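You operate a simulated robot arm through the tools that you are given. There is no shell and no other tool. Be economical: measure what you need, move in short steps, check, and stop when the job is done.

You run a simulated robot arm. Do the job below in one go: nothing can be reset, and whatever is moved stays where it is left.

Task
Warm the flatbread and press it flat with the iron press.
Fine: light the small burner on high, then medium; put the press back, then turn off.

Only the result counts: the job must be done as asked and must still hold three seconds after the hand-in. Knocking over, shifting, dropping, spilling or breaking anything else fails it.

Robot
A 6-joint arm with a two-finger parallel gripper, fixed in place. Base frame: the origin is at the foot of the arm, x ahead of it, y to its left, z up. Lengths are in mm, angles in degrees, forces in N, time in s.
With the tool pointing down near the work surface it reaches from about 140 to 480 mm from the base axis. Its first joint turns from -66.0 to 66.0 degrees. Payload 2.9 kg.
The tool frame sits at the grasp point between the pads (the TCP): z along the fingers, y along the line on which they close. The tips reach 30 mm beyond it. The gripper opens to 110 mm. The fingers are 20 mm wide and 10 mm thick; the gripper's body (48 by 112 mm) begins 55 mm behind the TCP.
Orientation is that of the tool frame in the base frame, as a unit quaternion [x, y, z, w]. With the fingers straight down and closing along the base's y, the tool's x points along the base's -x, its y along +y and its z along -z.

Tools
- The arm moves only by the tool step_arm. Its argument "deltas" is a list of rows, each a list of 3 entries, a list of its own where there are three numbers: the turn, a rotation vector about the tool's x, y, z in degrees, then the shift along the tool's x, y, z in mm, then the finger opening in mm, from 0 to 110. In form: [[[wx, wy, wz], [dx, dy, dz], jaw], ...]. A call has 1 to 8 rows; each row is the pose to reach, as a shift and turn from the pose commanded when the call began, along the tool's axes at that moment. A row lasts 0.2 s, in which the tool goes at most 50 mm and 8.6 degrees; a call with a longer step from one row to the next is refused whole, and so is a gripper value outside its range. Where a pose cannot be reached the arm comes as near as it can. A force on the tool above 90 N (or 10 N above the force at the start of the call, whichever is more), or a blocked arm, ends the call early, and 0.2 s more pass. Each finger travels about 108 mm/s and halts on what it meets, pressing with about 24 N; the grip force reading is that of the motor and also rises with nothing between the fingers. The clock runs only during rows and for 0.2 s after the last one: add rows that repeat a pose to give the fingers time. It gives the time, the measured TCP pose, the force on the tool (base axes), the opening and the grip force at its end, in the units of the frame above (readings bear some noise), and new pictures: "pictures" is both (left out), scene, wrist or none.
- Cameras (640 x 400 px; columns grow to the right, rows downward): "scene" is fixed at [74.9, 427.8, 1392.1]; the picture's right is [-0.81, -0.59, 0.00], its down [-0.29, 0.39, -0.87] and it looks along [0.51, -0.71, -0.49] (base axes); focal length 266 px, centre (320, 200). "wrist" rides on the gripper at [-36, 0, -57] in the tool frame; the picture's right is [0.00, -1.00, 0.00], its down [0.97, 0.00, -0.24] and it looks along [0.24, 0.00, 0.97] (tool axes); focal length 218 px, centre (320, 200).
- measure_at(camera, pixels): for up to 12 pixels [column, row] of the newest picture of that camera ("zoom" is the newest enlarged one), the place [x, y, z] in the base frame of the surface seen there, good to about 2 mm. The clock stands still meanwhile.
- enlarge(camera, box): a new picture of the part [left, top, right, bottom] of that camera's present view, enlarged. The clock stands still meanwhile.
- hand_in(): hands the job in; it is judged then, once.

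Keep the steps short. Do not move on a guess: measure, check each grasp and each placing, and mend mistakes. In all there are 80 turns and 150 pictures (those below and enlarged ones count). Leave the gripper open and the arm clear of the work at the hand-in unless told otherwise, and finish with a single line.

The tools are called after ">>>" as a command line: name --argument value ..., lists and objects as JSON in quotes. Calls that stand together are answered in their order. step_arm: Moves the arm, as the interface text tells. Its arguments: {"type":"object","properties":{"deltas":{"type":"array","items":{"type":"array"}},"pictures":{"type":"string","enum":["both","scene","wrist","none"]}},"required":["deltas"]} The other tools are called the same way: measure_at (camera, pixels) gives the place of the surface under pixels of a picture; enlarge (camera, box) takes an enlarged picture of a part of a camera's view; hand_in () hands the job in.

At the start:

```text
time_s: 0.0
tcp_pos: [379.8, -84.2, 1287.8]
tool_rot: [0.0, 1.0, 0.0, 0.0]
contact_force: [-0.4, -0.4, -0.1]
width: 109.9
gripper_force: 0.0
```

scene: 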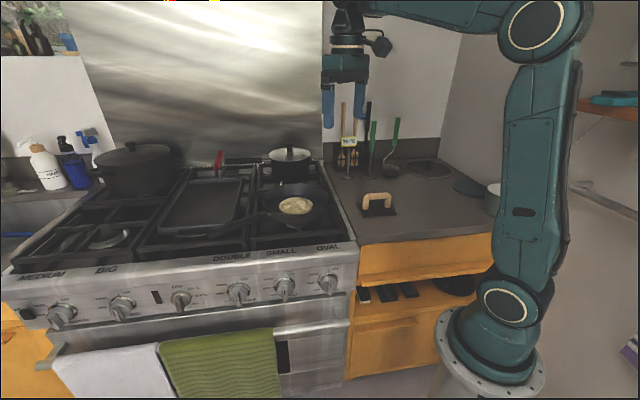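
wrist: 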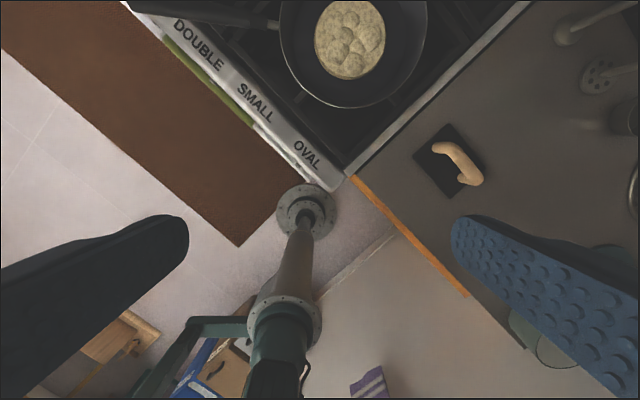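

I see a stove with labelled knobs, a pan with flatbread, and a press on the counter. I'll enlarge the knobs and press, and measure the key places.

>>> enlarge --camera "scene" --box '[200, 230, 360, 330]'

>>> enlarge --camera "scene" --box '[240, 140, 420, 250]'

>>> measure_at --camera "scene" --pixels '[[285, 287], [329, 283], [238, 292], [295, 205], [376, 197], [378, 212], [420, 220], [320, 215], [290, 155], [330, 245], [290, 245], [217, 220]]'

>>> measure_at --camera "wrist" --pixels '[[435, 150], [468, 180], [455, 160], [413, 153], [452, 123], [449, 200], [350, 40], [390, 20], [400, 70], [255, 100], [305, 155], [280, 110]]'

```text
4.00 times, centred on (280, 280) of scene
```

zoom: 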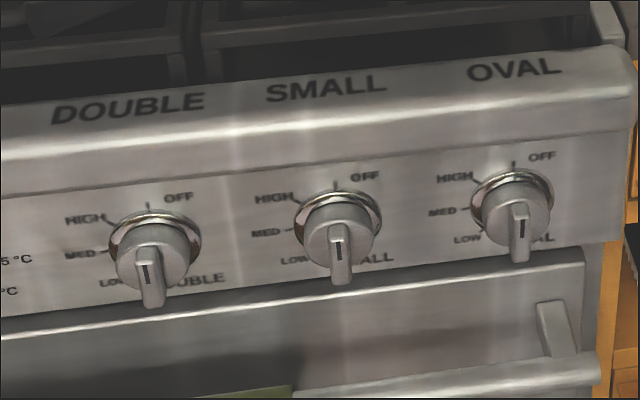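

```text
3.56 times, centred on (330, 195) of scene
```

zoom: 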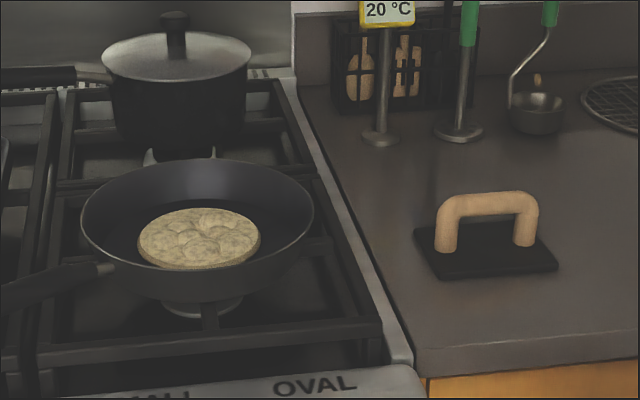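

```text
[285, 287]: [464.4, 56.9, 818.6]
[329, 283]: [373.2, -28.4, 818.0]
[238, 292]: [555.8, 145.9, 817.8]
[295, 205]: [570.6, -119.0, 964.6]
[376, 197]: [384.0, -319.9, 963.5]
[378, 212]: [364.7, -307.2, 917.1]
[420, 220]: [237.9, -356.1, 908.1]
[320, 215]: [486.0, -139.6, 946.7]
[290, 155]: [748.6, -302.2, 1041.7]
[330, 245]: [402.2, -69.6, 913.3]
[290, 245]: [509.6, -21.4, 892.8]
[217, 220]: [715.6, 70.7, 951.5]
```

```text
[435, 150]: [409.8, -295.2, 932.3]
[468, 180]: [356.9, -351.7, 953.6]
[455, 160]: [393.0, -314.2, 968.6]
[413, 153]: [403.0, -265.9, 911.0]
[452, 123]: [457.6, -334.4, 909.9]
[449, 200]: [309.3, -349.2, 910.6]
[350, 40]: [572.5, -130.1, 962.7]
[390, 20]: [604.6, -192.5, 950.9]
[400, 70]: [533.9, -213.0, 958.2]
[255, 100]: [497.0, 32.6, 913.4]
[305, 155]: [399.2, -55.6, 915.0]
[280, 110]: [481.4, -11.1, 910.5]
```

The counter top is at about z=908, the small knob near (464,57,818), and the press handle top near (384,-318,968). I'll measure the panel around the small knob for its direction and depth.

>>> measure_at --camera "scene" --pixels '[[307.5, 280], [262.5, 287.5], [350, 280], [307, 257], [307, 265], [307, 271], [312, 305], [325, 322], [283.7, 276], [284.5, 294], [275, 286], [285, 299]]'

>>> step_arm --deltas '[[[0, 0, 7.7], [0, 0, 0], 110], [[0, 0, 15.4], [0, 0, 0], 110], [[0, 0, 23.1], [0, 0, 0], 110], [[0, 0, 30.8], [0, 0, 0], 110], [[0, 0, 38.5], [0, 0, 0], 110], [[0, 0, 46.2], [0, 0, 0], 110]]' --pictures "wrist"

```text
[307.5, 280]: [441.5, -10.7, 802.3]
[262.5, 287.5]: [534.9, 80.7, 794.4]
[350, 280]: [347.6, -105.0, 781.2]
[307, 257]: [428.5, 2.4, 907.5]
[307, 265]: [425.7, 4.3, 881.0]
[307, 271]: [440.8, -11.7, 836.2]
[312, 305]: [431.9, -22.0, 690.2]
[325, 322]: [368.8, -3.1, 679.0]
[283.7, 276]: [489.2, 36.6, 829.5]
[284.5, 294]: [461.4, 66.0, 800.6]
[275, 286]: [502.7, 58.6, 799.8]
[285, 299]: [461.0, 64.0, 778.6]
```

```text
time_s: 1.4
tcp_pos: [379.1, -84.8, 1286.0]
tool_rot: [0.393, 0.92, 0.001, 0.0]
contact_force: [-0.2, 0.6, 0.9]
width: 110.2
gripper_force: 0.2
```

wrist: 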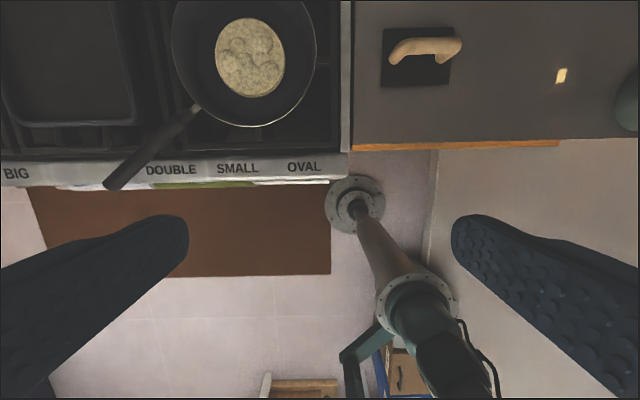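

The panel runs at exactly 45° and sits 320 mm along the inward direction. The small knob sticks out about 40 mm at 372 mm along the panel. Next I'll draw back and tilt the tool towards horizontal.

>>> step_arm --deltas '[[[0, -8.4, 0], [22, 20, 0], 110], [[0, -16.8, 0], [44, 41, 0], 110], [[0, -25.2, 0], [66, 61, 0], 110], [[0, -33.6, 0], [88, 82, 0], 110], [[0, -42, 0], [110, 102, 0], 110], [[0, -50.4, 0], [132, 123, 0], 110], [[0, -58.8, 0], [154, 143, 0], 110], [[0, -67.2, 0], [178, 164, 0], 110]]' --pictures "both"

```text
time_s: 3.2
tcp_pos: [370.1, 125.8, 1326.8]
tool_rot: [0.388, 0.89, -0.083, 0.222]
contact_force: [0.3, -1.1, -0.9]
width: 110.1
gripper_force: 0.1
out of reach, approached as far as the arm can: row 1, 2, 3, 4, 5, 6, 7, 8
```

scene: 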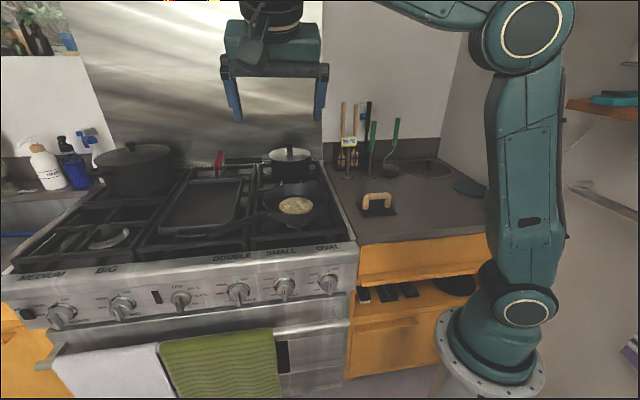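
wrist: 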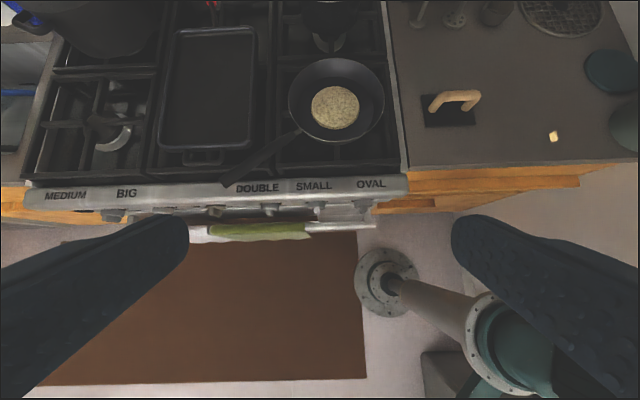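

The arm couldn't reach the tilt at this height. I'll check with a zero step whether the commanded pose is the actual one.

>>> step_arm --deltas '[[[0, 0, 0], [0, 0, 0], 110]]' --pictures "none"

```text
time_s: 3.6
tcp_pos: [370.4, 127.4, 1324.8]
tool_rot: [0.389, 0.89, -0.083, 0.222]
contact_force: [0.0, 0.1, 0.5]
width: 110.1
gripper_force: 0.0
```

A zero step is feasible, so commanded equals actual. Next, straight down 315 mm in front of the stove, keeping the present tilt.

>>> step_arm --deltas '[[[0, 0, 0], [20.7, -1.1, 40], 110], [[0, 0, 0], [41.4, -2.3, 80], 110], [[0, 0, 0], [62, -3.4, 120], 110], [[0, 0, 0], [83, -4.5, 160], 110], [[0, 0, 0], [104, -5.6, 200], 110], [[0, 0, 0], [124, -6.8, 240], 110], [[0, 0, 0], [145, -8, 279], 110]]' --pictures "none"

```text
time_s: 5.2
tcp_pos: [414.4, 278.0, 1212.6]
tool_rot: [0.413, 0.884, -0.088, 0.198]
contact_force: [1.9, 1.3, -6.0]
width: 109.7
gripper_force: 0.0
out of reach, approached as far as the arm can: row 1, 2, 3, 4, 5, 6, 7
```

It drifted outward, which suggests a minimum-reach limit. I'll look at the arm's posture.

>>> step_arm --deltas '[[[0, 0, 0], [0, 0, 0], 110]]' --pictures "both"

```text
time_s: 5.6
tcp_pos: [413.8, 279.0, 1212.2]
tool_rot: [0.413, 0.884, -0.086, 0.2]
contact_force: [0.3, -0.3, 0.4]
width: 110.2
gripper_force: 0.1
```

scene: 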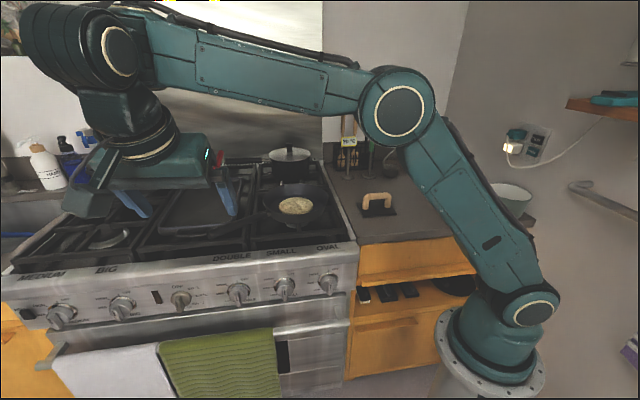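
wrist: 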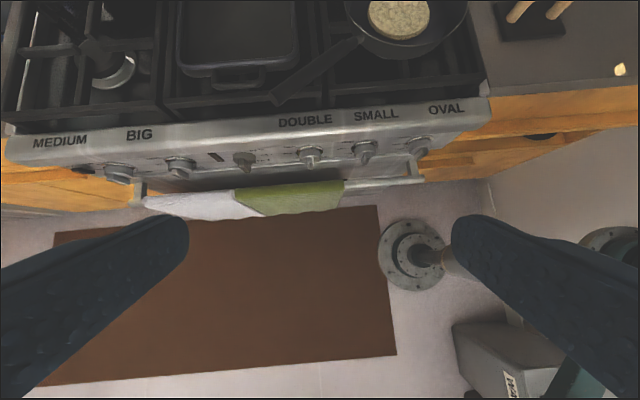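

Let me measure the arm's joints to understand which poses it can reach.

>>> measure_at --camera "scene" --pixels '[[531, 308], [400, 110], [120, 50], [150, 140], [100, 200], [480, 350], [500, 378], [60, 60], [140, 205], [225, 210]]'

```text
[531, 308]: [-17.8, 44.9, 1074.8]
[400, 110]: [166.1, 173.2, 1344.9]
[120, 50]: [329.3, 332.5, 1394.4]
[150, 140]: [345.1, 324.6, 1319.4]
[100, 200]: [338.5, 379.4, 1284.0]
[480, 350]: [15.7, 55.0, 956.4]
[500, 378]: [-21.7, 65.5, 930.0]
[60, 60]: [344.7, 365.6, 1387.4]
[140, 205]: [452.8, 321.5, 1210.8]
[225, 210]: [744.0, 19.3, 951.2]
```

The arm's shoulder sits at roughly z=1075, so I need to learn its limits. From here I'll test tilting only.

>>> step_arm --deltas '[[[0, -8, 0], [0, 0, 0], 110], [[0, -16, 0], [0, 0, 0], 110], [[0, -24, 0], [0, 0, 0], 110], [[0, -32, 0], [0, 0, 0], 110], [[0, -40, 0], [0, 0, 0], 110], [[0, -48, 0], [0, 0, 0], 110]]' --pictures "scene"

```text
time_s: 7.0
tcp_pos: [413.1, 278.7, 1212.9]
tool_rot: [0.413, 0.885, -0.086, 0.199]
contact_force: [-0.2, 0.5, -0.3]
width: 110.3
gripper_force: 0.0
out of reach, approached as far as the arm can: row 1, 2, 3, 4, 5, 6
```

scene: 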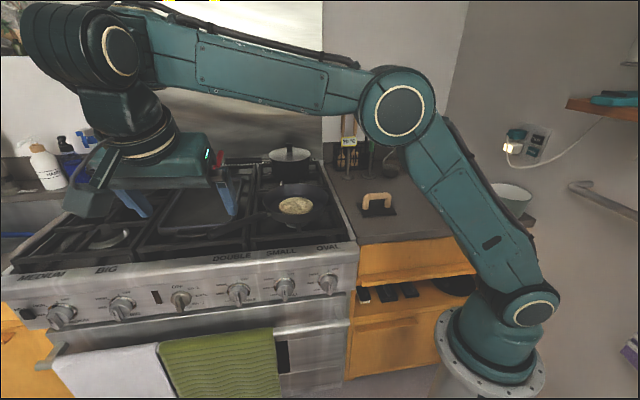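

No motion at all, so a limit is blocking tilt in this direction. I'll test tilting about the tool's x, which is in the arm's own plane.

>>> step_arm --deltas '[[[-8, 0, 0], [0, 0, 0], 110], [[-16, 0, 0], [0, 0, 0], 110], [[-24, 0, 0], [0, 0, 0], 110]]' --pictures "none"

>>> step_arm --deltas '[[[0, 0, 0], [-20, -20, 0], 110], [[0, 0, 0], [-40, -40, 0], 110], [[0, 0, 0], [-60, -60, 0], 110], [[0, 0, 0], [-80, -80, 0], 110], [[0, 0, 0], [-100, -100, 0], 110]]' --pictures "none"

```text
time_s: 7.8
tcp_pos: [400.4, 394.0, 1280.5]
tool_rot: [0.386, 0.877, 0.098, 0.268]
contact_force: [0.6, -0.2, 0.2]
width: 110.0
gripper_force: 0.1
out of reach, approached as far as the arm can: row 1, 2, 3
```

```text
time_s: 9.0
tcp_pos: [375.3, 349.9, 1322.4]
tool_rot: [0.396, 0.873, 0.094, 0.267]
contact_force: [-0.4, 0.1, -0.8]
width: 110.1
gripper_force: 0.0
out of reach, approached as far as the arm can: row 1, 2, 3, 4, 5
```

I suspect joint 1 is near its 66° limit. I'll bring the tool back toward the arm's centre line and look again.

>>> step_arm --deltas '[[[0, 0, 0], [-27.6, -31, 9], 110], [[0, 0, 0], [-55.3, -62, 18], 110], [[0, 0, 0], [-83, -93, 27], 110], [[0, 0, 0], [-110.5, -124, 36], 110], [[0, 0, 0], [-138, -155, 45], 110], [[0, 0, 0], [-165.8, -186, 53.6], 110]]' --pictures "scene"

```text
time_s: 10.4
tcp_pos: [312.3, 277.6, 1372.1]
tool_rot: [0.401, 0.872, 0.089, 0.267]
contact_force: [-0.7, -0.2, 0.4]
width: 110.1
gripper_force: 0.1
out of reach, approached as far as the arm can: row 1, 2, 3, 4, 5, 6
```

scene: 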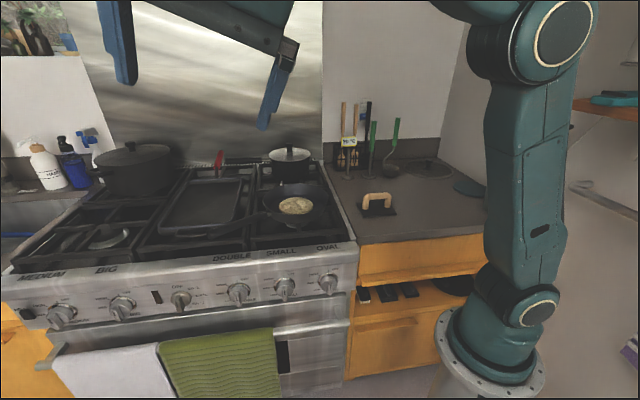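

It keeps being pushed upward and out. I'll first make the tool vertical again, then move in small feasible pieces.

>>> step_arm --deltas '[[[5.6, 6, 0], [0, 0, 0], 110], [[11.2, 11.9, 0], [0, 0, 0], 110], [[16.7, 17.9, 0], [0, 0, 0], 110], [[22.3, 23.8, 0], [0, 0, 0], 110], [[22.3, 23.8, 0], [0, 0, 0], 110]]' --pictures "none"

```text
time_s: 11.6
tcp_pos: [310.4, 271.2, 1361.3]
tool_rot: [0.404, 0.915, 0.006, 0.003]
contact_force: [-0.9, 0.2, 0.9]
width: 110.1
gripper_force: 0.1
out of reach, approached as far as the arm can: row 4, 5
```

The tool is vertical again. Next, straight down 280 mm (the stove surface is at about 950, and this spot is in front of it).

>>> step_arm --deltas '[[[0, 0, 0], [0, 0, 40], 110], [[0, 0, 0], [0, 0, 80], 110], [[0, 0, 0], [0, 0, 120], 110], [[0, 0, 0], [0, 0, 160], 110], [[0, 0, 0], [0, 0, 200], 110], [[0, 0, 0], [0, 0, 240], 110], [[0, 0, 0], [0, 0, 280], 110]]' --pictures "scene"

```text
time_s: 13.2
tcp_pos: [311.6, 269.3, 1082.2]
tool_rot: [0.403, 0.915, 0.005, 0.002]
contact_force: [-0.1, 0.2, -0.1]
width: 110.0
gripper_force: 0.1
```

scene: 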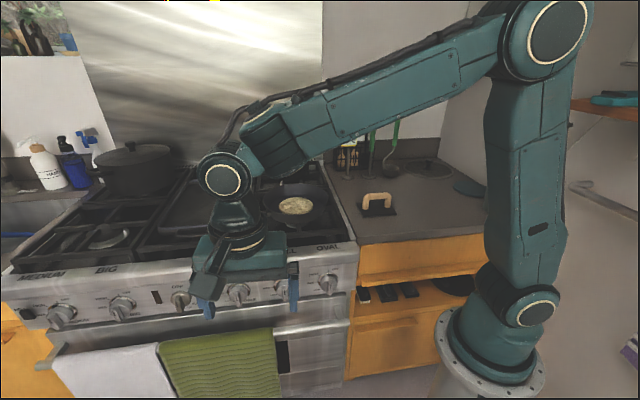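

Straight down works with the tool vertical. Now I'll test tilting toward the panel from here.

>>> step_arm --deltas '[[[0, -8, 0], [0, 0, 0], 110], [[0, -16, 0], [0, 0, 0], 110], [[0, -24, 0], [0, 0, 0], 110], [[0, -32, 0], [0, 0, 0], 110], [[0, -40, 0], [0, 0, 0], 110]]' --pictures "none"

>>> measure_at --camera "scene" --pixels '[[555, 32], [222, 180], [533, 308], [238, 240], [270, 145], [205, 312], [293, 300]]'

```text
time_s: 14.4
tcp_pos: [327.0, 261.4, 1082.2]
tool_rot: [0.379, 0.86, -0.133, 0.316]
contact_force: [-0.5, -0.7, -0.5]
width: 110.1
gripper_force: 0.0
out of reach, approached as far as the arm can: row 5
```

```text
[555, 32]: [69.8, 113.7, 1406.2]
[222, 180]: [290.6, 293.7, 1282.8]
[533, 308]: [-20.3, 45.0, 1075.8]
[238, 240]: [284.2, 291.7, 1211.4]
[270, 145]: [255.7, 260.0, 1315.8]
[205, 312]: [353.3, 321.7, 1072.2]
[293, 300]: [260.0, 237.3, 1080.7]
```

Tilting now works, and the limit was joint 1 with the wrist too far left. I'll move in front of the knob (150 mm off the panel) and lower while completing the tilt to horizontal.

>>> step_arm --deltas '[[[0, 0, 0], [6.4, -5, 36], 110], [[0, -7, 0], [12.8, -10, 72], 110], [[0, -14, 0], [19.3, -15, 107], 110], [[0, -21, 0], [25.7, -20, 143], 110], [[0, -28, 0], [32, -25, 179], 110], [[0, -36, 0], [38.5, -30, 215], 110], [[0, -43, 0], [45, -35.5, 250], 110], [[0, -50, 0], [51.4, -40.6, 286], 110]]' --pictures "both"

```text
time_s: 16.2
tcp_pos: [374.7, 127.2, 836.3]
tool_rot: [0.297, 0.668, -0.27, 0.627]
contact_force: [0.4, -0.4, -0.3]
width: 110.2
gripper_force: 0.1
out of reach, approached as far as the arm can: row 8
```

scene: 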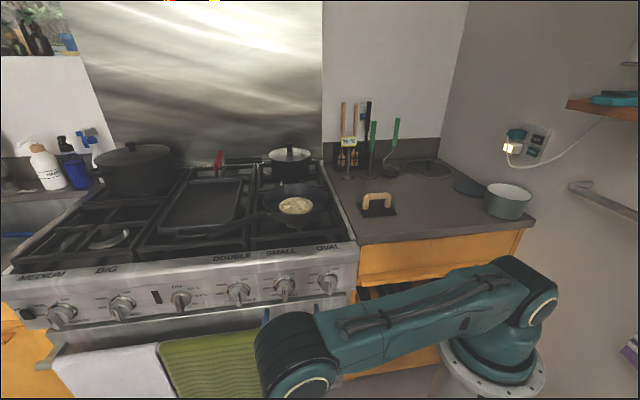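
wrist: 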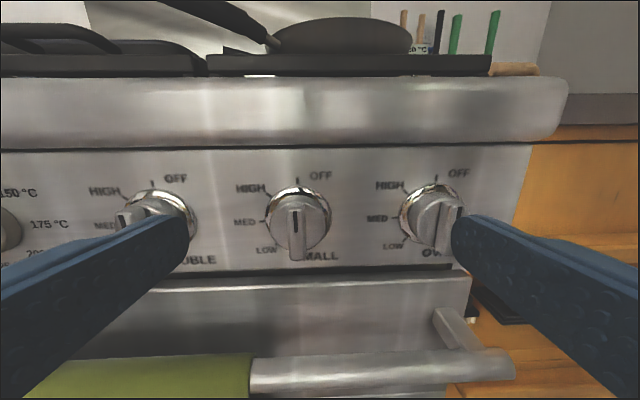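

Now I'm facing the knobs well. I'll enlarge the small knob to read its marks.

>>> enlarge --camera "wrist" --box '[220, 160, 380, 260]'

```text
4.00 times, centred on (300, 210) of wrist
```

zoom: 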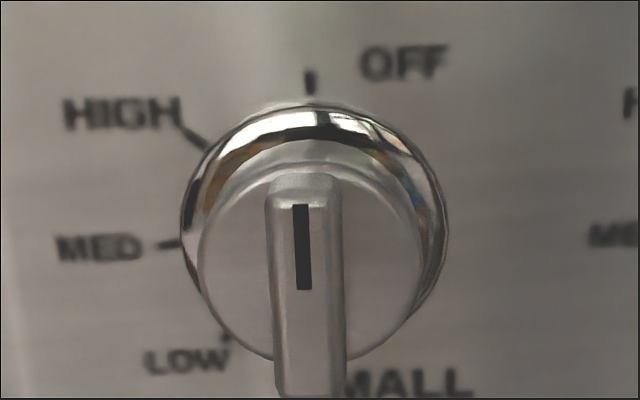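

>>> measure_at --camera "zoom" --pixels '[[309, 85], [192, 137], [168, 244], [226, 338], [303, 205], [304, 285], [270, 300], [342, 300], [310, 392], [240, 270], [390, 270], [305, 180]]'

```text
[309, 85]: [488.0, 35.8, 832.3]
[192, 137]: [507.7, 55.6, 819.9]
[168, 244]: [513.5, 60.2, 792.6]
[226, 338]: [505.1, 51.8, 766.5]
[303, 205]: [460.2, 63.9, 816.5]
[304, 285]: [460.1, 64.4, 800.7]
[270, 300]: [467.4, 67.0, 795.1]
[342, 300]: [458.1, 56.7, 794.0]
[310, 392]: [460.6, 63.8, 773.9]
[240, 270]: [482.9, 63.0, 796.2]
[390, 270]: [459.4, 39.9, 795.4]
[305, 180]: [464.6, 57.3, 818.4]
```

Knob geometry: axis at 370.6 along the panel and z≈795.5, bar face 280 deep and 14 mm wide, disc at 297. The marks sit at about HIGH 47°, MED 92° and LOW 139° to the left of OFF. I'll square up the tool and centre it 63 mm short of the grasp depth.

>>> step_arm --deltas '[[[-1.1, -2, -0.3], [20, 8, 13], 80], [[-2.3, -3.9, -0.7], [39.2, 16.2, 27.1], 60], [[-2.3, -3.9, -0.7], [39.2, 16.2, 27.1], 60]]' --pictures "wrist"

```text
time_s: 17.0
tcp_pos: [374.6, 113.1, 797.4]
tool_rot: [0.28, 0.672, -0.264, 0.633]
contact_force: [0.1, -0.7, -0.2]
width: 60.0
gripper_force: 0.2
out of reach, approached as far as the arm can: row 1, 2, 3
```

wrist: 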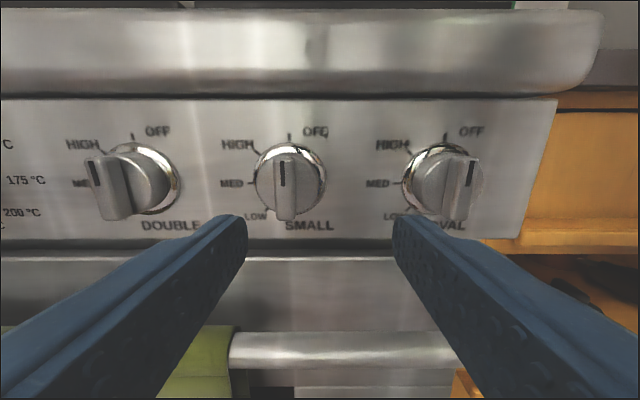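

The tool is nearly square, but the sideways move was limited (s=345 where I need 370). I expect more room further in, so I'll move 35 mm deeper while shifting left.

>>> step_arm --deltas '[[[0, 0, 0], [0, 10, 18], 60], [[0, -1.5, 0], [0, 18, 35], 60], [[0, -3, 0], [0, 25, 35], 60]]' --pictures "both"

```text
time_s: 17.8
tcp_pos: [393.0, 99.7, 793.8]
tool_rot: [0.282, 0.678, -0.262, 0.626]
contact_force: [0.2, 1.0, -0.5]
width: 60.2
gripper_force: 0.1
out of reach, approached as far as the arm can: row 1, 2, 3
```

scene: 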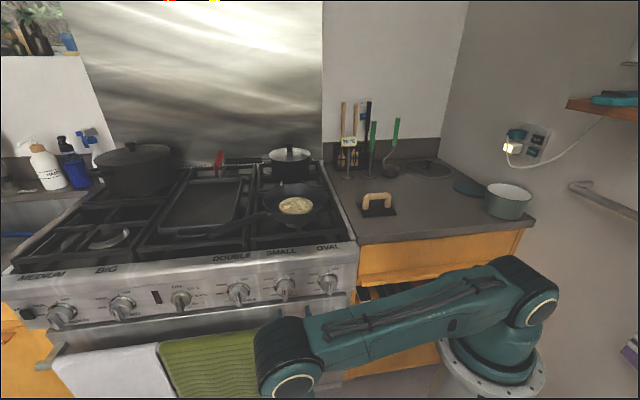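
wrist: 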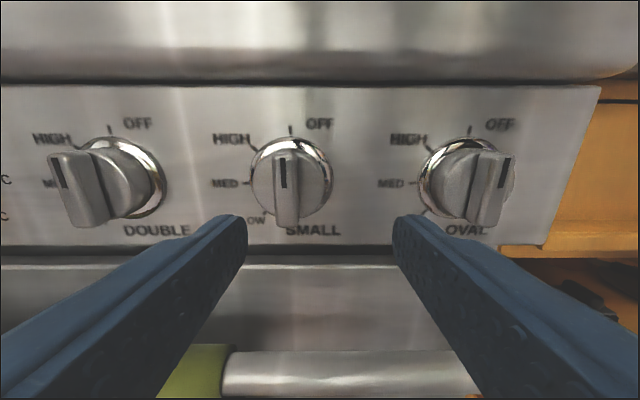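

Still stuck at s≈348. I'll measure the arm's present joints to see which limit is holding it.

>>> measure_at --camera "scene" --pixels '[[295, 385], [540, 312], [270, 345], [320, 345], [440, 310], [440, 285], [265, 318], [345, 368]]'

>>> enlarge --camera "scene" --box '[220, 250, 460, 400]'

```text
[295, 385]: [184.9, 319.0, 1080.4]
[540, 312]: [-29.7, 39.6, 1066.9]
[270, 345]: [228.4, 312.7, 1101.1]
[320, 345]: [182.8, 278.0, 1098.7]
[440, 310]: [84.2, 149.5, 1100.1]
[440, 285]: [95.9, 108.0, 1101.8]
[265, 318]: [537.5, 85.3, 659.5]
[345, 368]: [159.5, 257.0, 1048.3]
```

```text
2.67 times, centred on (340, 325) of scene
```

zoom: 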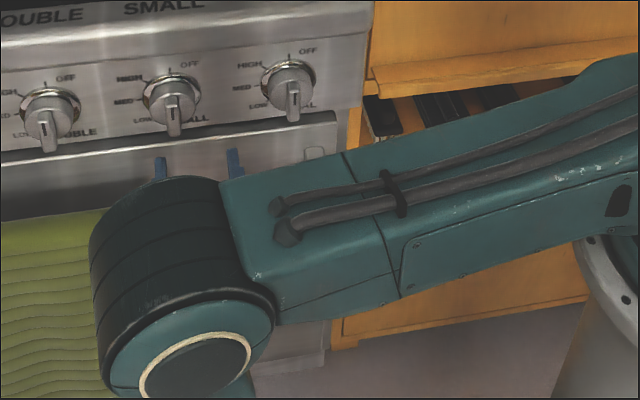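

The upper arm is at its horizontal limit, so a level tool at z=795 is too low. A tool pitched about 20° down raises the wrist, so I'll pitch it and centre on the knob at standoff.

>>> step_arm --deltas '[[[0, 7.7, 0], [-20, 0, 5], 60], [[0, 15.5, 0], [-29, 11, 11], 60], [[0, 15.5, 0], [-29, 22, 11], 60]]' --pictures "wrist"

```text
time_s: 18.6
tcp_pos: [418.0, 108.5, 821.1]
tool_rot: [0.316, 0.756, -0.222, 0.528]
contact_force: [-0.9, 0.8, -0.4]
width: 60.0
gripper_force: 0.0
```

wrist: 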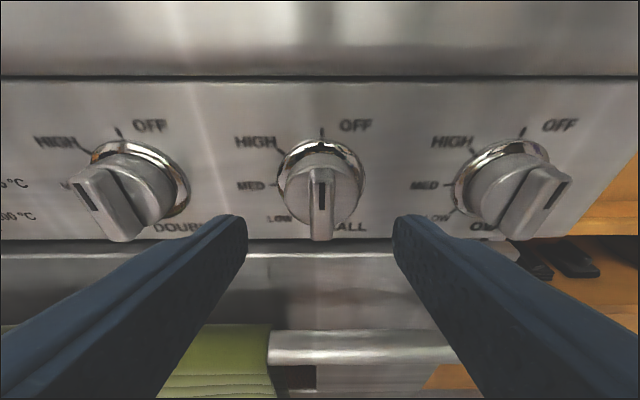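

Reached with a 20° pitch and centred. Before gripping, I'll check that the roll I need is feasible here.

>>> step_arm --deltas '[[[0, 0, -8.5], [0, 0, 0], 60], [[0, 0, -17], [0, 0, 0], 60], [[0, 0, -25.5], [0, 0, 0], 60], [[0, 0, -34], [0, 0, 0], 60], [[0, 0, -42.5], [0, 0, 0], 60], [[0, 0, -51], [0, 0, 0], 60], [[0, 0, -59.5], [0, 0, 0], 60], [[0, 0, -68], [0, 0, 0], 60]]' --pictures "none"

>>> step_arm --deltas '[[[0, 0, -8.5], [0, 0, 0], 60], [[0, 0, -17], [0, 0, 0], 60], [[0, 0, -25.5], [0, 0, 0], 60], [[0, 0, -30], [0, 0, 0], 60]]' --pictures "scene"

```text
time_s: 20.4
tcp_pos: [417.9, 106.7, 822.6]
tool_rot: [-0.163, 0.803, -0.479, 0.313]
contact_force: [-0.3, 0.6, -1.0]
width: 60.3
gripper_force: 0.0
```

```text
time_s: 21.4
tcp_pos: [417.2, 106.8, 821.1]
tool_rot: [-0.365, 0.734, -0.544, 0.179]
contact_force: [-0.5, 0.4, 0.5]
width: 60.3
gripper_force: 0.0
```

scene: 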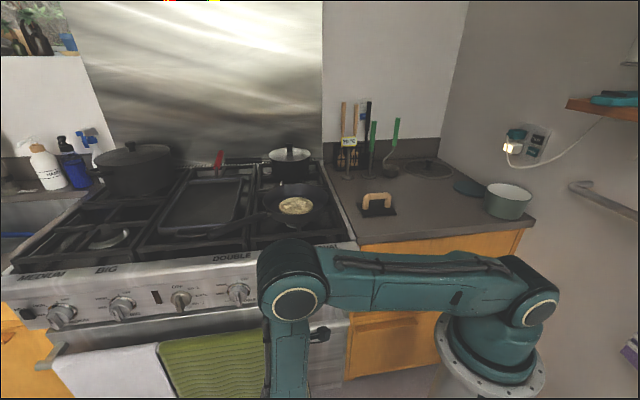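

The full roll is feasible. I'll roll back to upright with a 40 mm opening.

>>> step_arm --deltas '[[[0, 0, 8.5], [0, 0, 0], 60], [[0, 0, 17], [0, 0, 0], 60], [[0, 0, 25.5], [0, 0, 0], 60], [[0, 0, 34], [0, 0, 0], 60], [[0, 0, 42.5], [0, 0, 0], 60], [[0, 0, 51], [0, 0, 0], 60], [[0, 0, 59.5], [0, 0, 0], 60], [[0, 0, 68], [0, 0, 0], 60]]' --pictures "none"

>>> step_arm --deltas '[[[0, 0, 8], [0, 0, 0], 50], [[0, 0, 16], [0, 0, 0], 40], [[0, 0, 24], [0, 0, 0], 40], [[0, 0, 30], [0, 0, 0], 40]]' --pictures "wrist"

```text
time_s: 23.2
tcp_pos: [418.3, 107.3, 821.7]
tool_rot: [0.11, 0.812, -0.35, 0.454]
contact_force: [-0.9, 0.0, -0.1]
width: 59.9
gripper_force: 0.1
```

```text
time_s: 24.2
tcp_pos: [418.5, 106.7, 822.5]
tool_rot: [0.317, 0.756, -0.221, 0.528]
contact_force: [0.5, -0.2, 0.2]
width: 40.0
gripper_force: 0.1
```

wrist: 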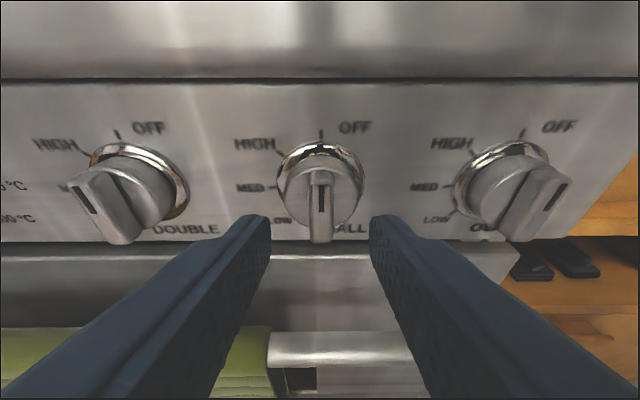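

Aligned. I'll advance 44 mm along the tool so the tips straddle the bar, without closing yet.

>>> step_arm --deltas '[[[0, 0, 0], [0, 0, 20], 40], [[0, 0, 0], [0, 0, 35], 40], [[0, 0, 0], [0, 0, 44], 40]]' --pictures "wrist"

```text
time_s: 25.0
tcp_pos: [446.3, 76.7, 805.8]
tool_rot: [0.316, 0.756, -0.222, 0.528]
contact_force: [-0.7, -0.9, -0.9]
width: 39.9
gripper_force: 0.0
```

wrist: 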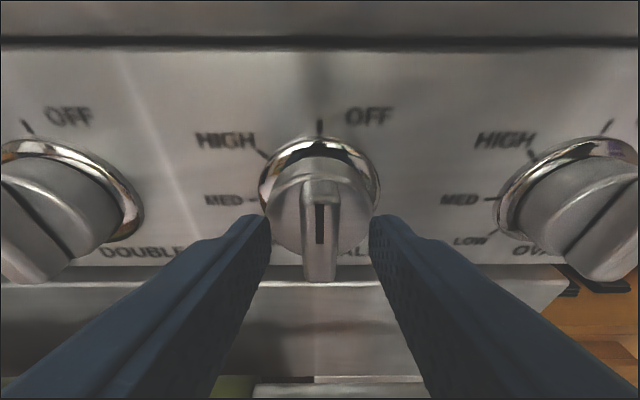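

The bar is between the fingers with no contact. Closing.

>>> step_arm --deltas '[[[0, 0, 0], [0, 0, 0], 10], [[0, 0, 0], [0, 0, 0], 10], [[0, 0, 0], [0, 0, 0], 10]]' --pictures "wrist"

```text
time_s: 25.8
tcp_pos: [446.6, 76.8, 805.8]
tool_rot: [0.316, 0.756, -0.222, 0.528]
contact_force: [3.3, -2.9, -2.8]
width: 14.6
gripper_force: 45.3
```

wrist: 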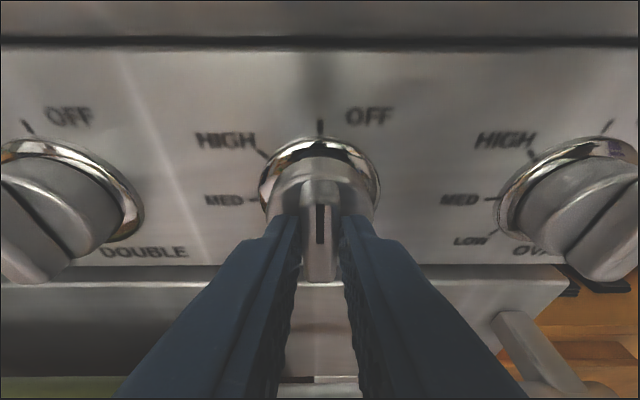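

The bar is gripped at 14.6 mm. I'll turn left toward HIGH in small steps.

>>> step_arm --deltas '[[[0, 0, -8], [0, 0, 0], 10], [[0, 0, -16], [0, 0, 0], 10], [[0, 0, -24], [0, 0, 0], 10]]' --pictures "wrist"

```text
time_s: 26.6
tcp_pos: [446.4, 77.7, 806.1]
tool_rot: [0.151, 0.806, -0.327, 0.47]
contact_force: [-2.9, 5.9, -1.0]
width: 16.1
gripper_force: 45.1
```

wrist: 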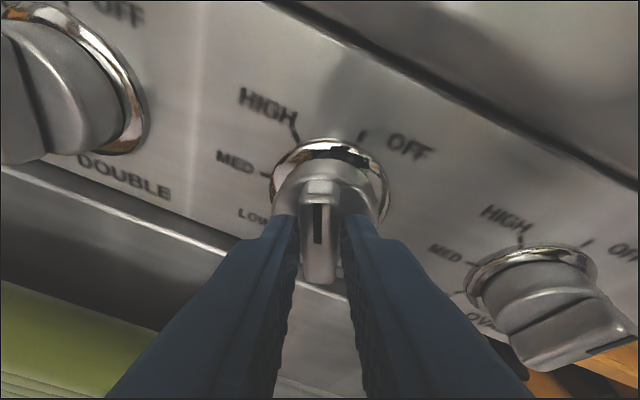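

The knob turns with the gripper. On to HIGH (about 48° in all).

>>> step_arm --deltas '[[[0, 0, -8], [0, 0, 0], 10], [[0, 0, -16], [0, 0, 0], 10], [[0, 0, -24], [0, 0, 0], 10], [[0, 0, -24], [0, 0, 0], 10]]' --pictures "both"

>>> enlarge --camera "scene" --box '[200, 130, 360, 230]'

>>> enlarge --camera "wrist" --box '[220, 110, 420, 310]'

```text
time_s: 27.6
tcp_pos: [446.9, 77.9, 805.6]
tool_rot: [-0.021, 0.819, -0.417, 0.393]
contact_force: [-1.8, 13.2, -4.4]
width: 17.4
gripper_force: 45.0
```

scene: 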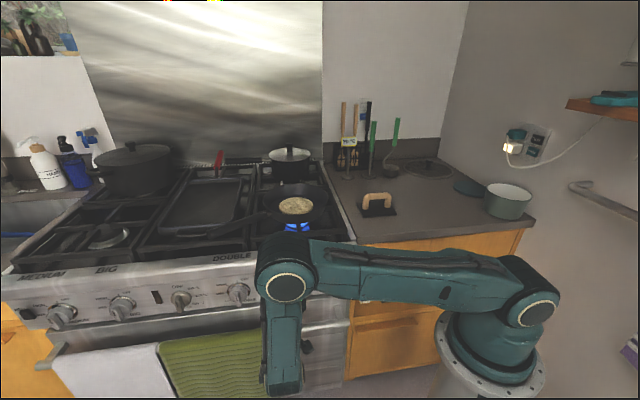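
wrist: 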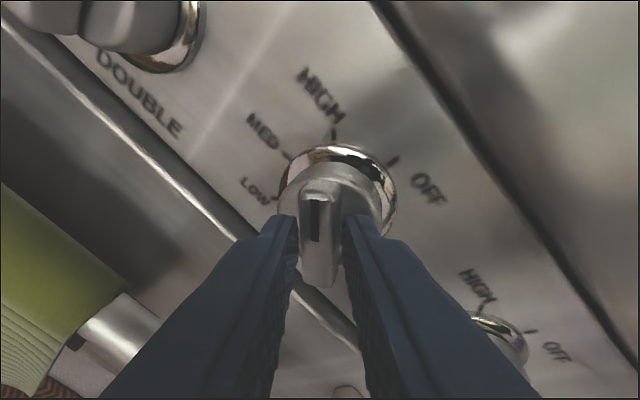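

```text
4.00 times, centred on (280, 180) of scene
```

zoom: 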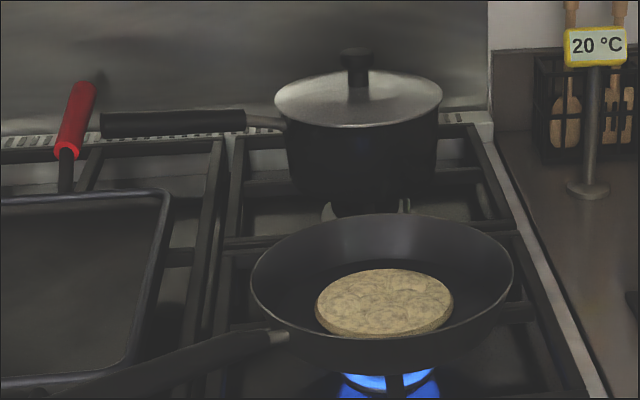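

```text
2.00 times, centred on (320, 210) of wrist
```

zoom: 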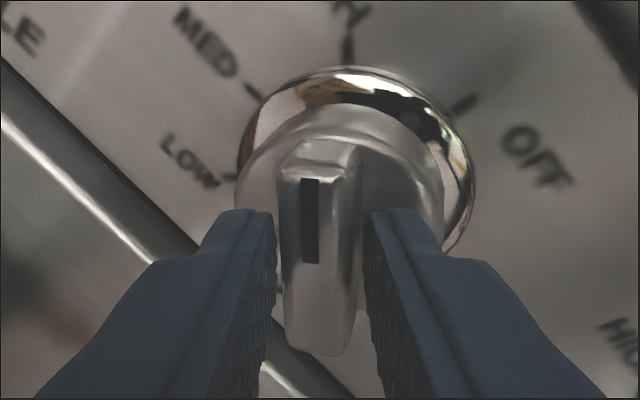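

The flame is lit under the pan. I'll verify the knob angle by measuring the pointer ends.

>>> measure_at --camera "zoom" --pixels '[[310, 185], [311, 255], [310, 300], [315, 335], [348, 45], [250, 88], [464, 103]]'

```text
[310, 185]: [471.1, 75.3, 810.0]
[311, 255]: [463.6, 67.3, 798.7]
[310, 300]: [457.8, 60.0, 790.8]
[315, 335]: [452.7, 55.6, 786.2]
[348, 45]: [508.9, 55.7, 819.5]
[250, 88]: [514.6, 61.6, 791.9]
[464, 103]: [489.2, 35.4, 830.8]
```

Pointer at 48.5°, right on HIGH. Next, on to MED (44° more).

>>> step_arm --deltas '[[[0, 0, -8], [0, 0, 0], 10], [[0, 0, -16], [0, 0, 0], 10], [[0, 0, -24], [0, 0, 0], 10], [[0, 0, -32], [0, 0, 0], 10], [[0, 0, -39], [0, 0, 0], 10], [[0, 0, -44], [0, 0, 0], 10], [[0, 0, -44], [0, 0, 0], 10]]' --pictures "wrist"

>>> enlarge --camera "wrist" --box '[220, 110, 420, 310]'

```text
time_s: 29.2
tcp_pos: [447.4, 77.9, 804.4]
tool_rot: [-0.326, 0.753, -0.533, 0.206]
contact_force: [-12.2, 21.7, -10.9]
width: 17.9
gripper_force: 45.2
```

wrist: 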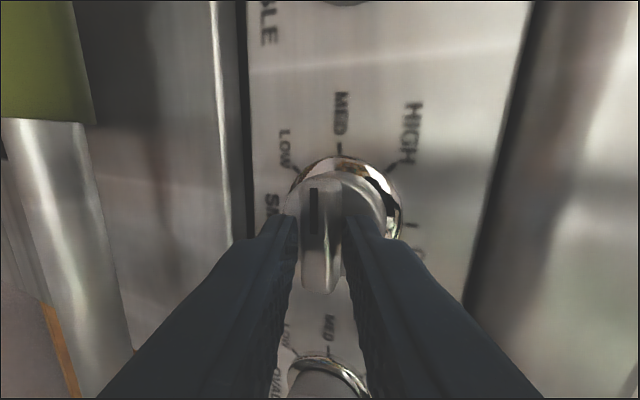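

```text
2.00 times, centred on (320, 210) of wrist
```

zoom: 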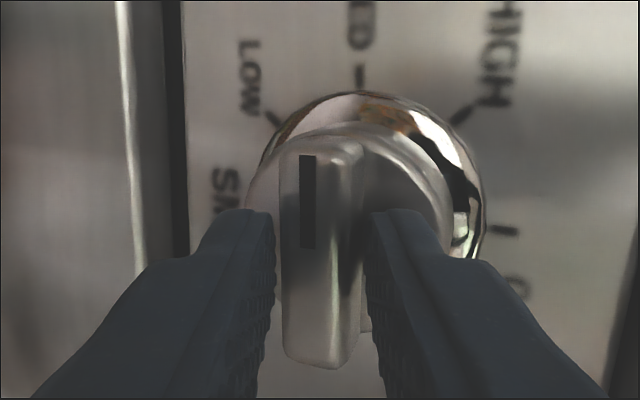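

>>> measure_at --camera "zoom" --pixels '[[307, 160], [307, 245], [305, 300], [310, 345], [361, 75]]'

```text
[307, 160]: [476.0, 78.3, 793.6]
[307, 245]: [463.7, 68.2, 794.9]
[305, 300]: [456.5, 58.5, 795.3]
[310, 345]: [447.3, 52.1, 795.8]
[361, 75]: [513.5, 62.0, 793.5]
```

Pointer at 93°, on MED. I'll release and back straight out.

>>> step_arm --deltas '[[[0, 0, 0], [0, 0, 0], 34], [[0, 0, 0], [0, 0, 0], 34], [[0, 0, 0], [0, 0, -25], 34], [[0, 0, 0], [0, 0, -50], 34], [[0, 0, 0], [0, 0, -60], 34]]' --pictures "both"

>>> enlarge --camera "wrist" --box '[220, 80, 420, 280]'

```text
time_s: 30.4
tcp_pos: [406.8, 117.0, 825.2]
tool_rot: [-0.324, 0.752, -0.535, 0.207]
contact_force: [0.2, -0.8, 0.0]
width: 34.3
gripper_force: 0.1
```

scene: 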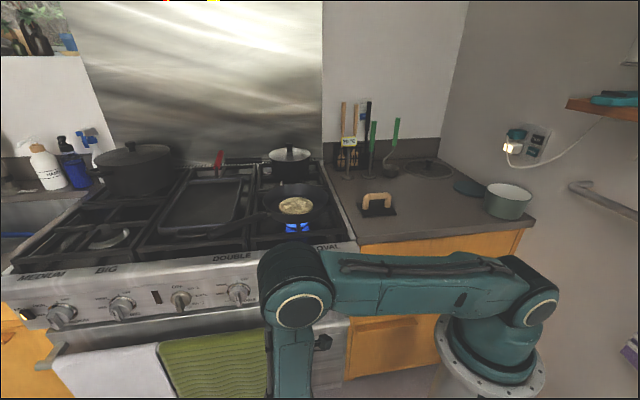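
wrist: 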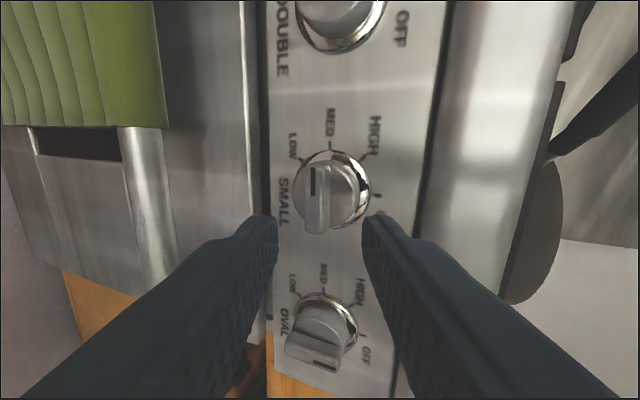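

```text
2.00 times, centred on (320, 180) of wrist
```

zoom: 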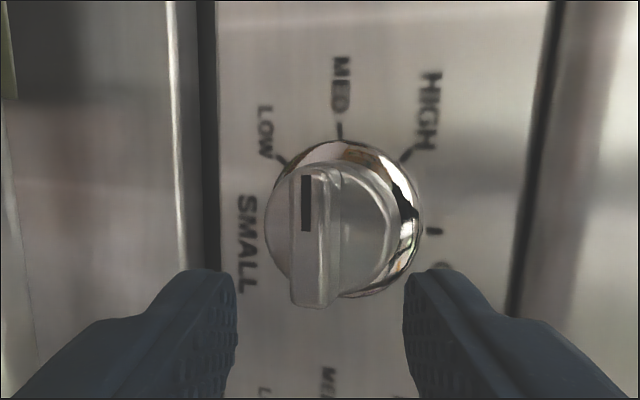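

The knob holds at MED and the flame is on. Next I'll go up and back while swinging the tool to vertical; its jaw will then close across the press handle.

>>> step_arm --deltas '[[[0, 0, 0], [1, -31, -15], 40], [[-8, 0, 0], [2, -62, -30], 50], [[-16, 0, 0], [3, -93, -46], 60], [[-24, 0, 0], [4.5, -124, -61], 60], [[-32, 0, 0], [5.6, -155, -76], 60], [[-40, 0, 0], [7, -186, -91], 60], [[-48, 0, 0], [8, -217, -107], 60], [[-56, 0, 0], [9, -248, -122], 60]]' --pictures "none"

```text
time_s: 32.2
tcp_pos: [385.2, 137.4, 1103.3]
tool_rot: [-0.386, 0.915, -0.117, 0.031]
contact_force: [-0.3, -0.3, 0.5]
width: 59.9
gripper_force: 0.1
```

The tool is nearly vertical at z=1103. I'll measure the utensils near the press, the pan rim and the bread, so the path stays clear.

>>> measure_at --camera "scene" --pixels '[[391, 168], [397, 122], [371, 168], [373, 125], [347, 175], [265, 205], [325, 195], [290, 188], [297, 217], [281, 205], [313, 207], [296, 197]]'

>>> step_arm --deltas '[[[-7, 0, 0], [20, -20, -5], 70], [[-14, 0, 0], [40, -45, -10], 70], [[-14, 0, 0], [75, -75, -10], 70], [[-14, 0, 0], [110, -105, -10], 70], [[-14, 0, 0], [145, -135, -10], 70], [[-14, 0, 0], [180, -165, -10], 70]]' --pictures "both"

```text
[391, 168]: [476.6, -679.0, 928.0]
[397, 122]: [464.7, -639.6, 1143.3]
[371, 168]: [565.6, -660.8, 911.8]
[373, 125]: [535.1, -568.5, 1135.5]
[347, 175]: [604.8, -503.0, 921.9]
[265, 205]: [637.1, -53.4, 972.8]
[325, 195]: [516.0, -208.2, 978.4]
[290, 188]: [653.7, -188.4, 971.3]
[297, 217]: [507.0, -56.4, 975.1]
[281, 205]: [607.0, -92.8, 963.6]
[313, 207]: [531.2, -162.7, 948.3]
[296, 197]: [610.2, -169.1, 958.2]
```

```text
time_s: 33.6
tcp_pos: [373.1, -98.1, 1156.0]
tool_rot: [-0.385, 0.923, -0.006, -0.017]
contact_force: [-0.4, -1.1, 0.2]
width: 70.1
gripper_force: 0.1
```

scene: 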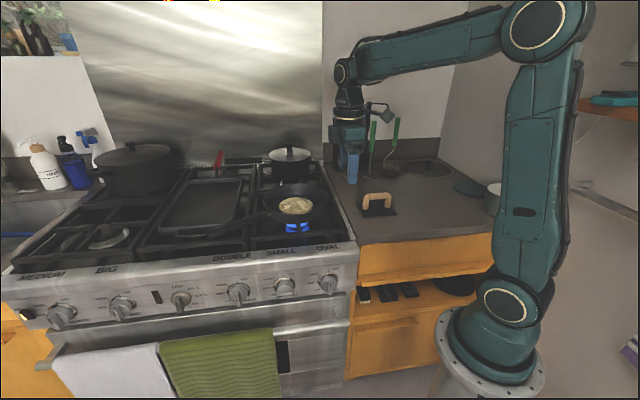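
wrist: 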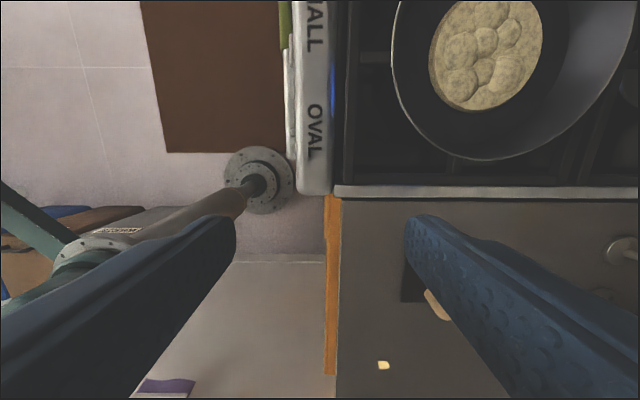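

The tool is vertical and the counter path is clear. I'll move above the press, to z≈1060.

>>> step_arm --deltas '[[[0, -1, 0], [24, -27, 10], 70], [[0, -2.1, 0], [48, -54, 25], 70], [[0, -2.1, 0], [73, -81, 45], 70], [[0, -2.1, 0], [97, -108, 65], 70], [[0, -2.1, 0], [121, -135, 83], 70], [[0, -2.1, 0], [145, -162, 101], 70]]' --pictures "both"

```text
time_s: 35.0
tcp_pos: [382.5, -319.8, 1060.4]
tool_rot: [-0.385, 0.923, 0.001, 0.001]
contact_force: [-0.1, -0.1, 0.0]
width: 70.2
gripper_force: 0.1
```

scene: 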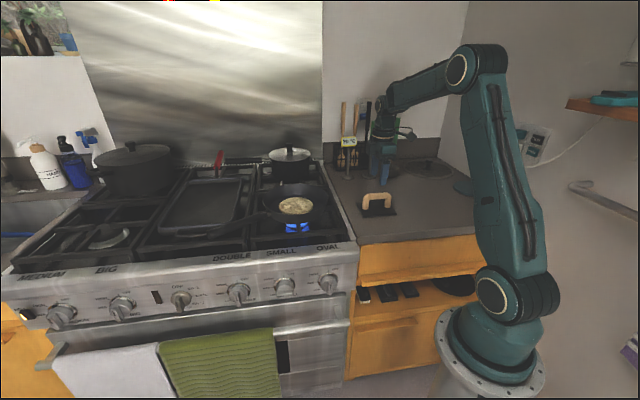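
wrist: 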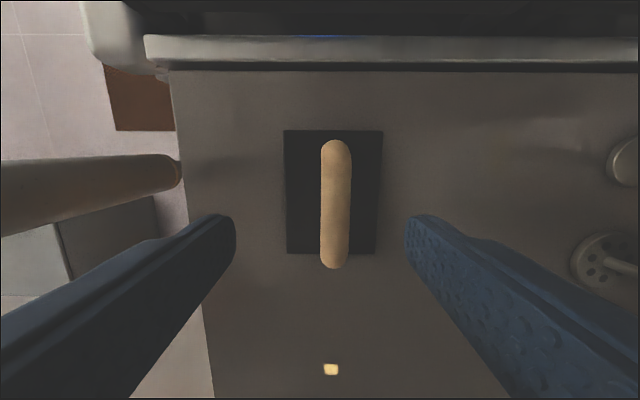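

The press is directly below and its handle is aligned with the jaw. I'll measure the handle and plate precisely.

>>> measure_at --camera "wrist" --pixels '[[335, 150], [335, 200], [335, 255], [323, 200], [348, 200], [284, 131], [382, 131], [288, 252], [375, 252], [300, 190], [335, 262]]'

```text
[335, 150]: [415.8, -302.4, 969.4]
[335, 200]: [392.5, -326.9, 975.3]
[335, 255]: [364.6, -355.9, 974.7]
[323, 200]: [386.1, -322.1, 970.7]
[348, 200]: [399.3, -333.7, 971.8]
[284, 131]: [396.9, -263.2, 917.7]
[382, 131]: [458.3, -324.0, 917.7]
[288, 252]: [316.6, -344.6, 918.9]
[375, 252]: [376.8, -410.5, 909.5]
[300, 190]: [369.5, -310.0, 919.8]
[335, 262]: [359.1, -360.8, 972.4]
```

The handle runs along s (−1 to 85) at n=508.6, top z=975, 18–20 mm thick; the plate centre is near n=510, s=38. I'll lower so the tips straddle the handle at z≈957, then close.

>>> step_arm --deltas '[[[0, 0, 0], [4.4, -11.9, 30], 70], [[0, 0, 0], [4.4, -11.9, 65], 60], [[0, 0, 0], [4.4, -11.9, 95], 60], [[0, 0, 0], [4.4, -11.9, 103], 60]]' --pictures "wrist"

>>> step_arm --deltas '[[[0, 0, 0], [0, 0, 0], 35], [[0, 0, 0], [0, 0, 0], 10], [[0, 0, 0], [0, 0, 0], 5], [[0, 0, 0], [0, 0, 0], 5]]' --pictures "wrist"

```text
time_s: 36.0
tcp_pos: [389.1, -327.8, 957.7]
tool_rot: [-0.386, 0.923, 0.001, 0.0]
contact_force: [-0.3, 0.0, -0.6]
width: 60.0
gripper_force: 0.0
```

wrist: 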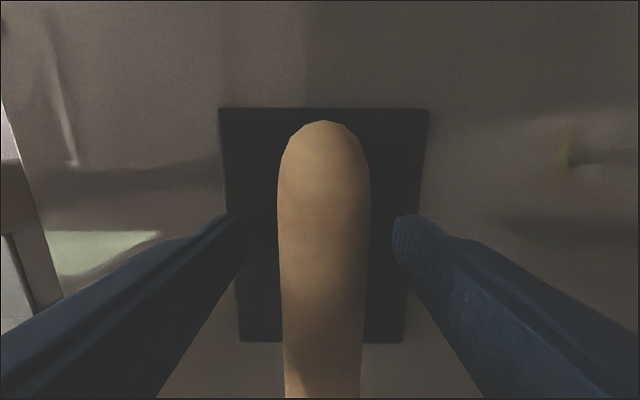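

```text
time_s: 37.0
tcp_pos: [390.5, -327.8, 957.5]
tool_rot: [-0.385, 0.923, 0.001, 0.001]
contact_force: [0.7, -0.1, 0.4]
width: 21.6
gripper_force: 24.8
```

wrist: 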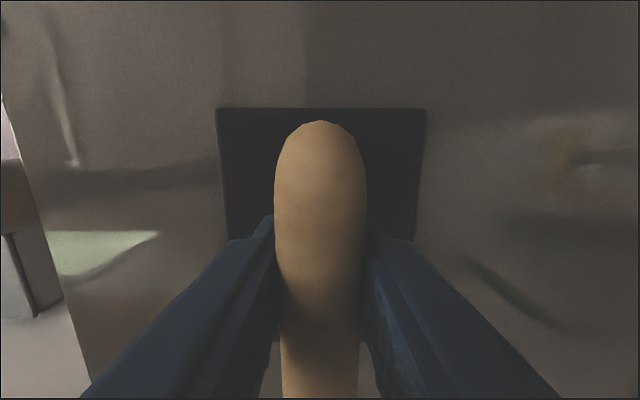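

The handle is held at 21.6 mm. I'll lift 100 mm and look at the bread closely.

>>> step_arm --deltas '[[[0, 0, 0], [0, 0, -15], 5], [[0, 0, 0], [0, 0, -50], 5], [[0, 0, 0], [0, 0, -85], 5], [[0, 0, 0], [0, 0, -110], 5]]' --pictures "both"

>>> enlarge --camera "scene" --box '[250, 160, 350, 240]'

```text
time_s: 38.0
tcp_pos: [390.9, -328.7, 1067.1]
tool_rot: [-0.385, 0.923, 0.001, 0.0]
contact_force: [0.2, 0.0, -4.5]
width: 21.4
gripper_force: 24.2
```

scene: 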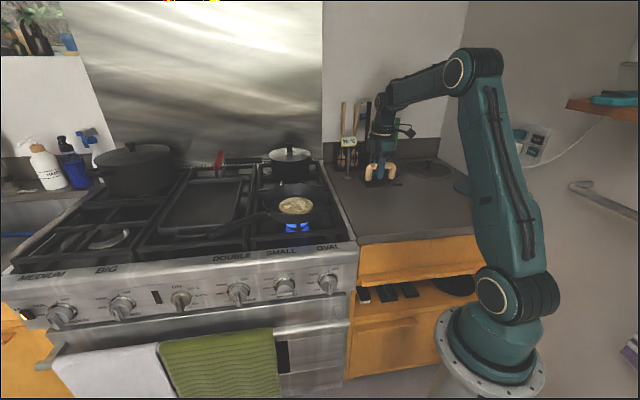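
wrist: 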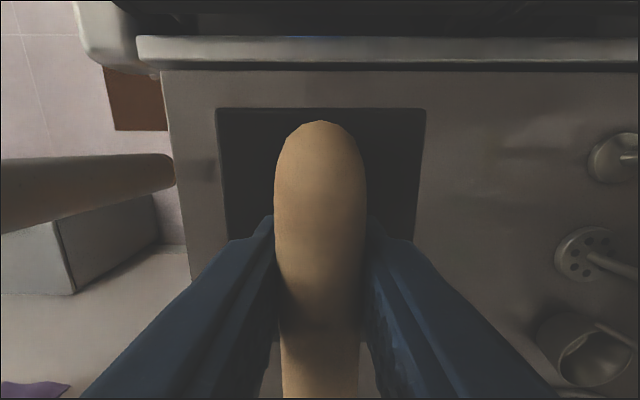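

```text
5.00 times, centred on (300, 200) of scene
```

zoom: 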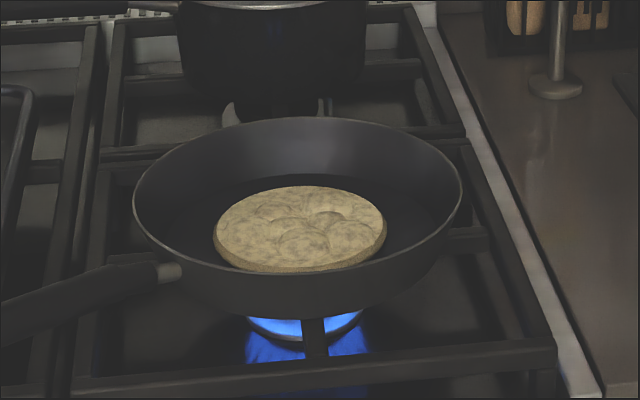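

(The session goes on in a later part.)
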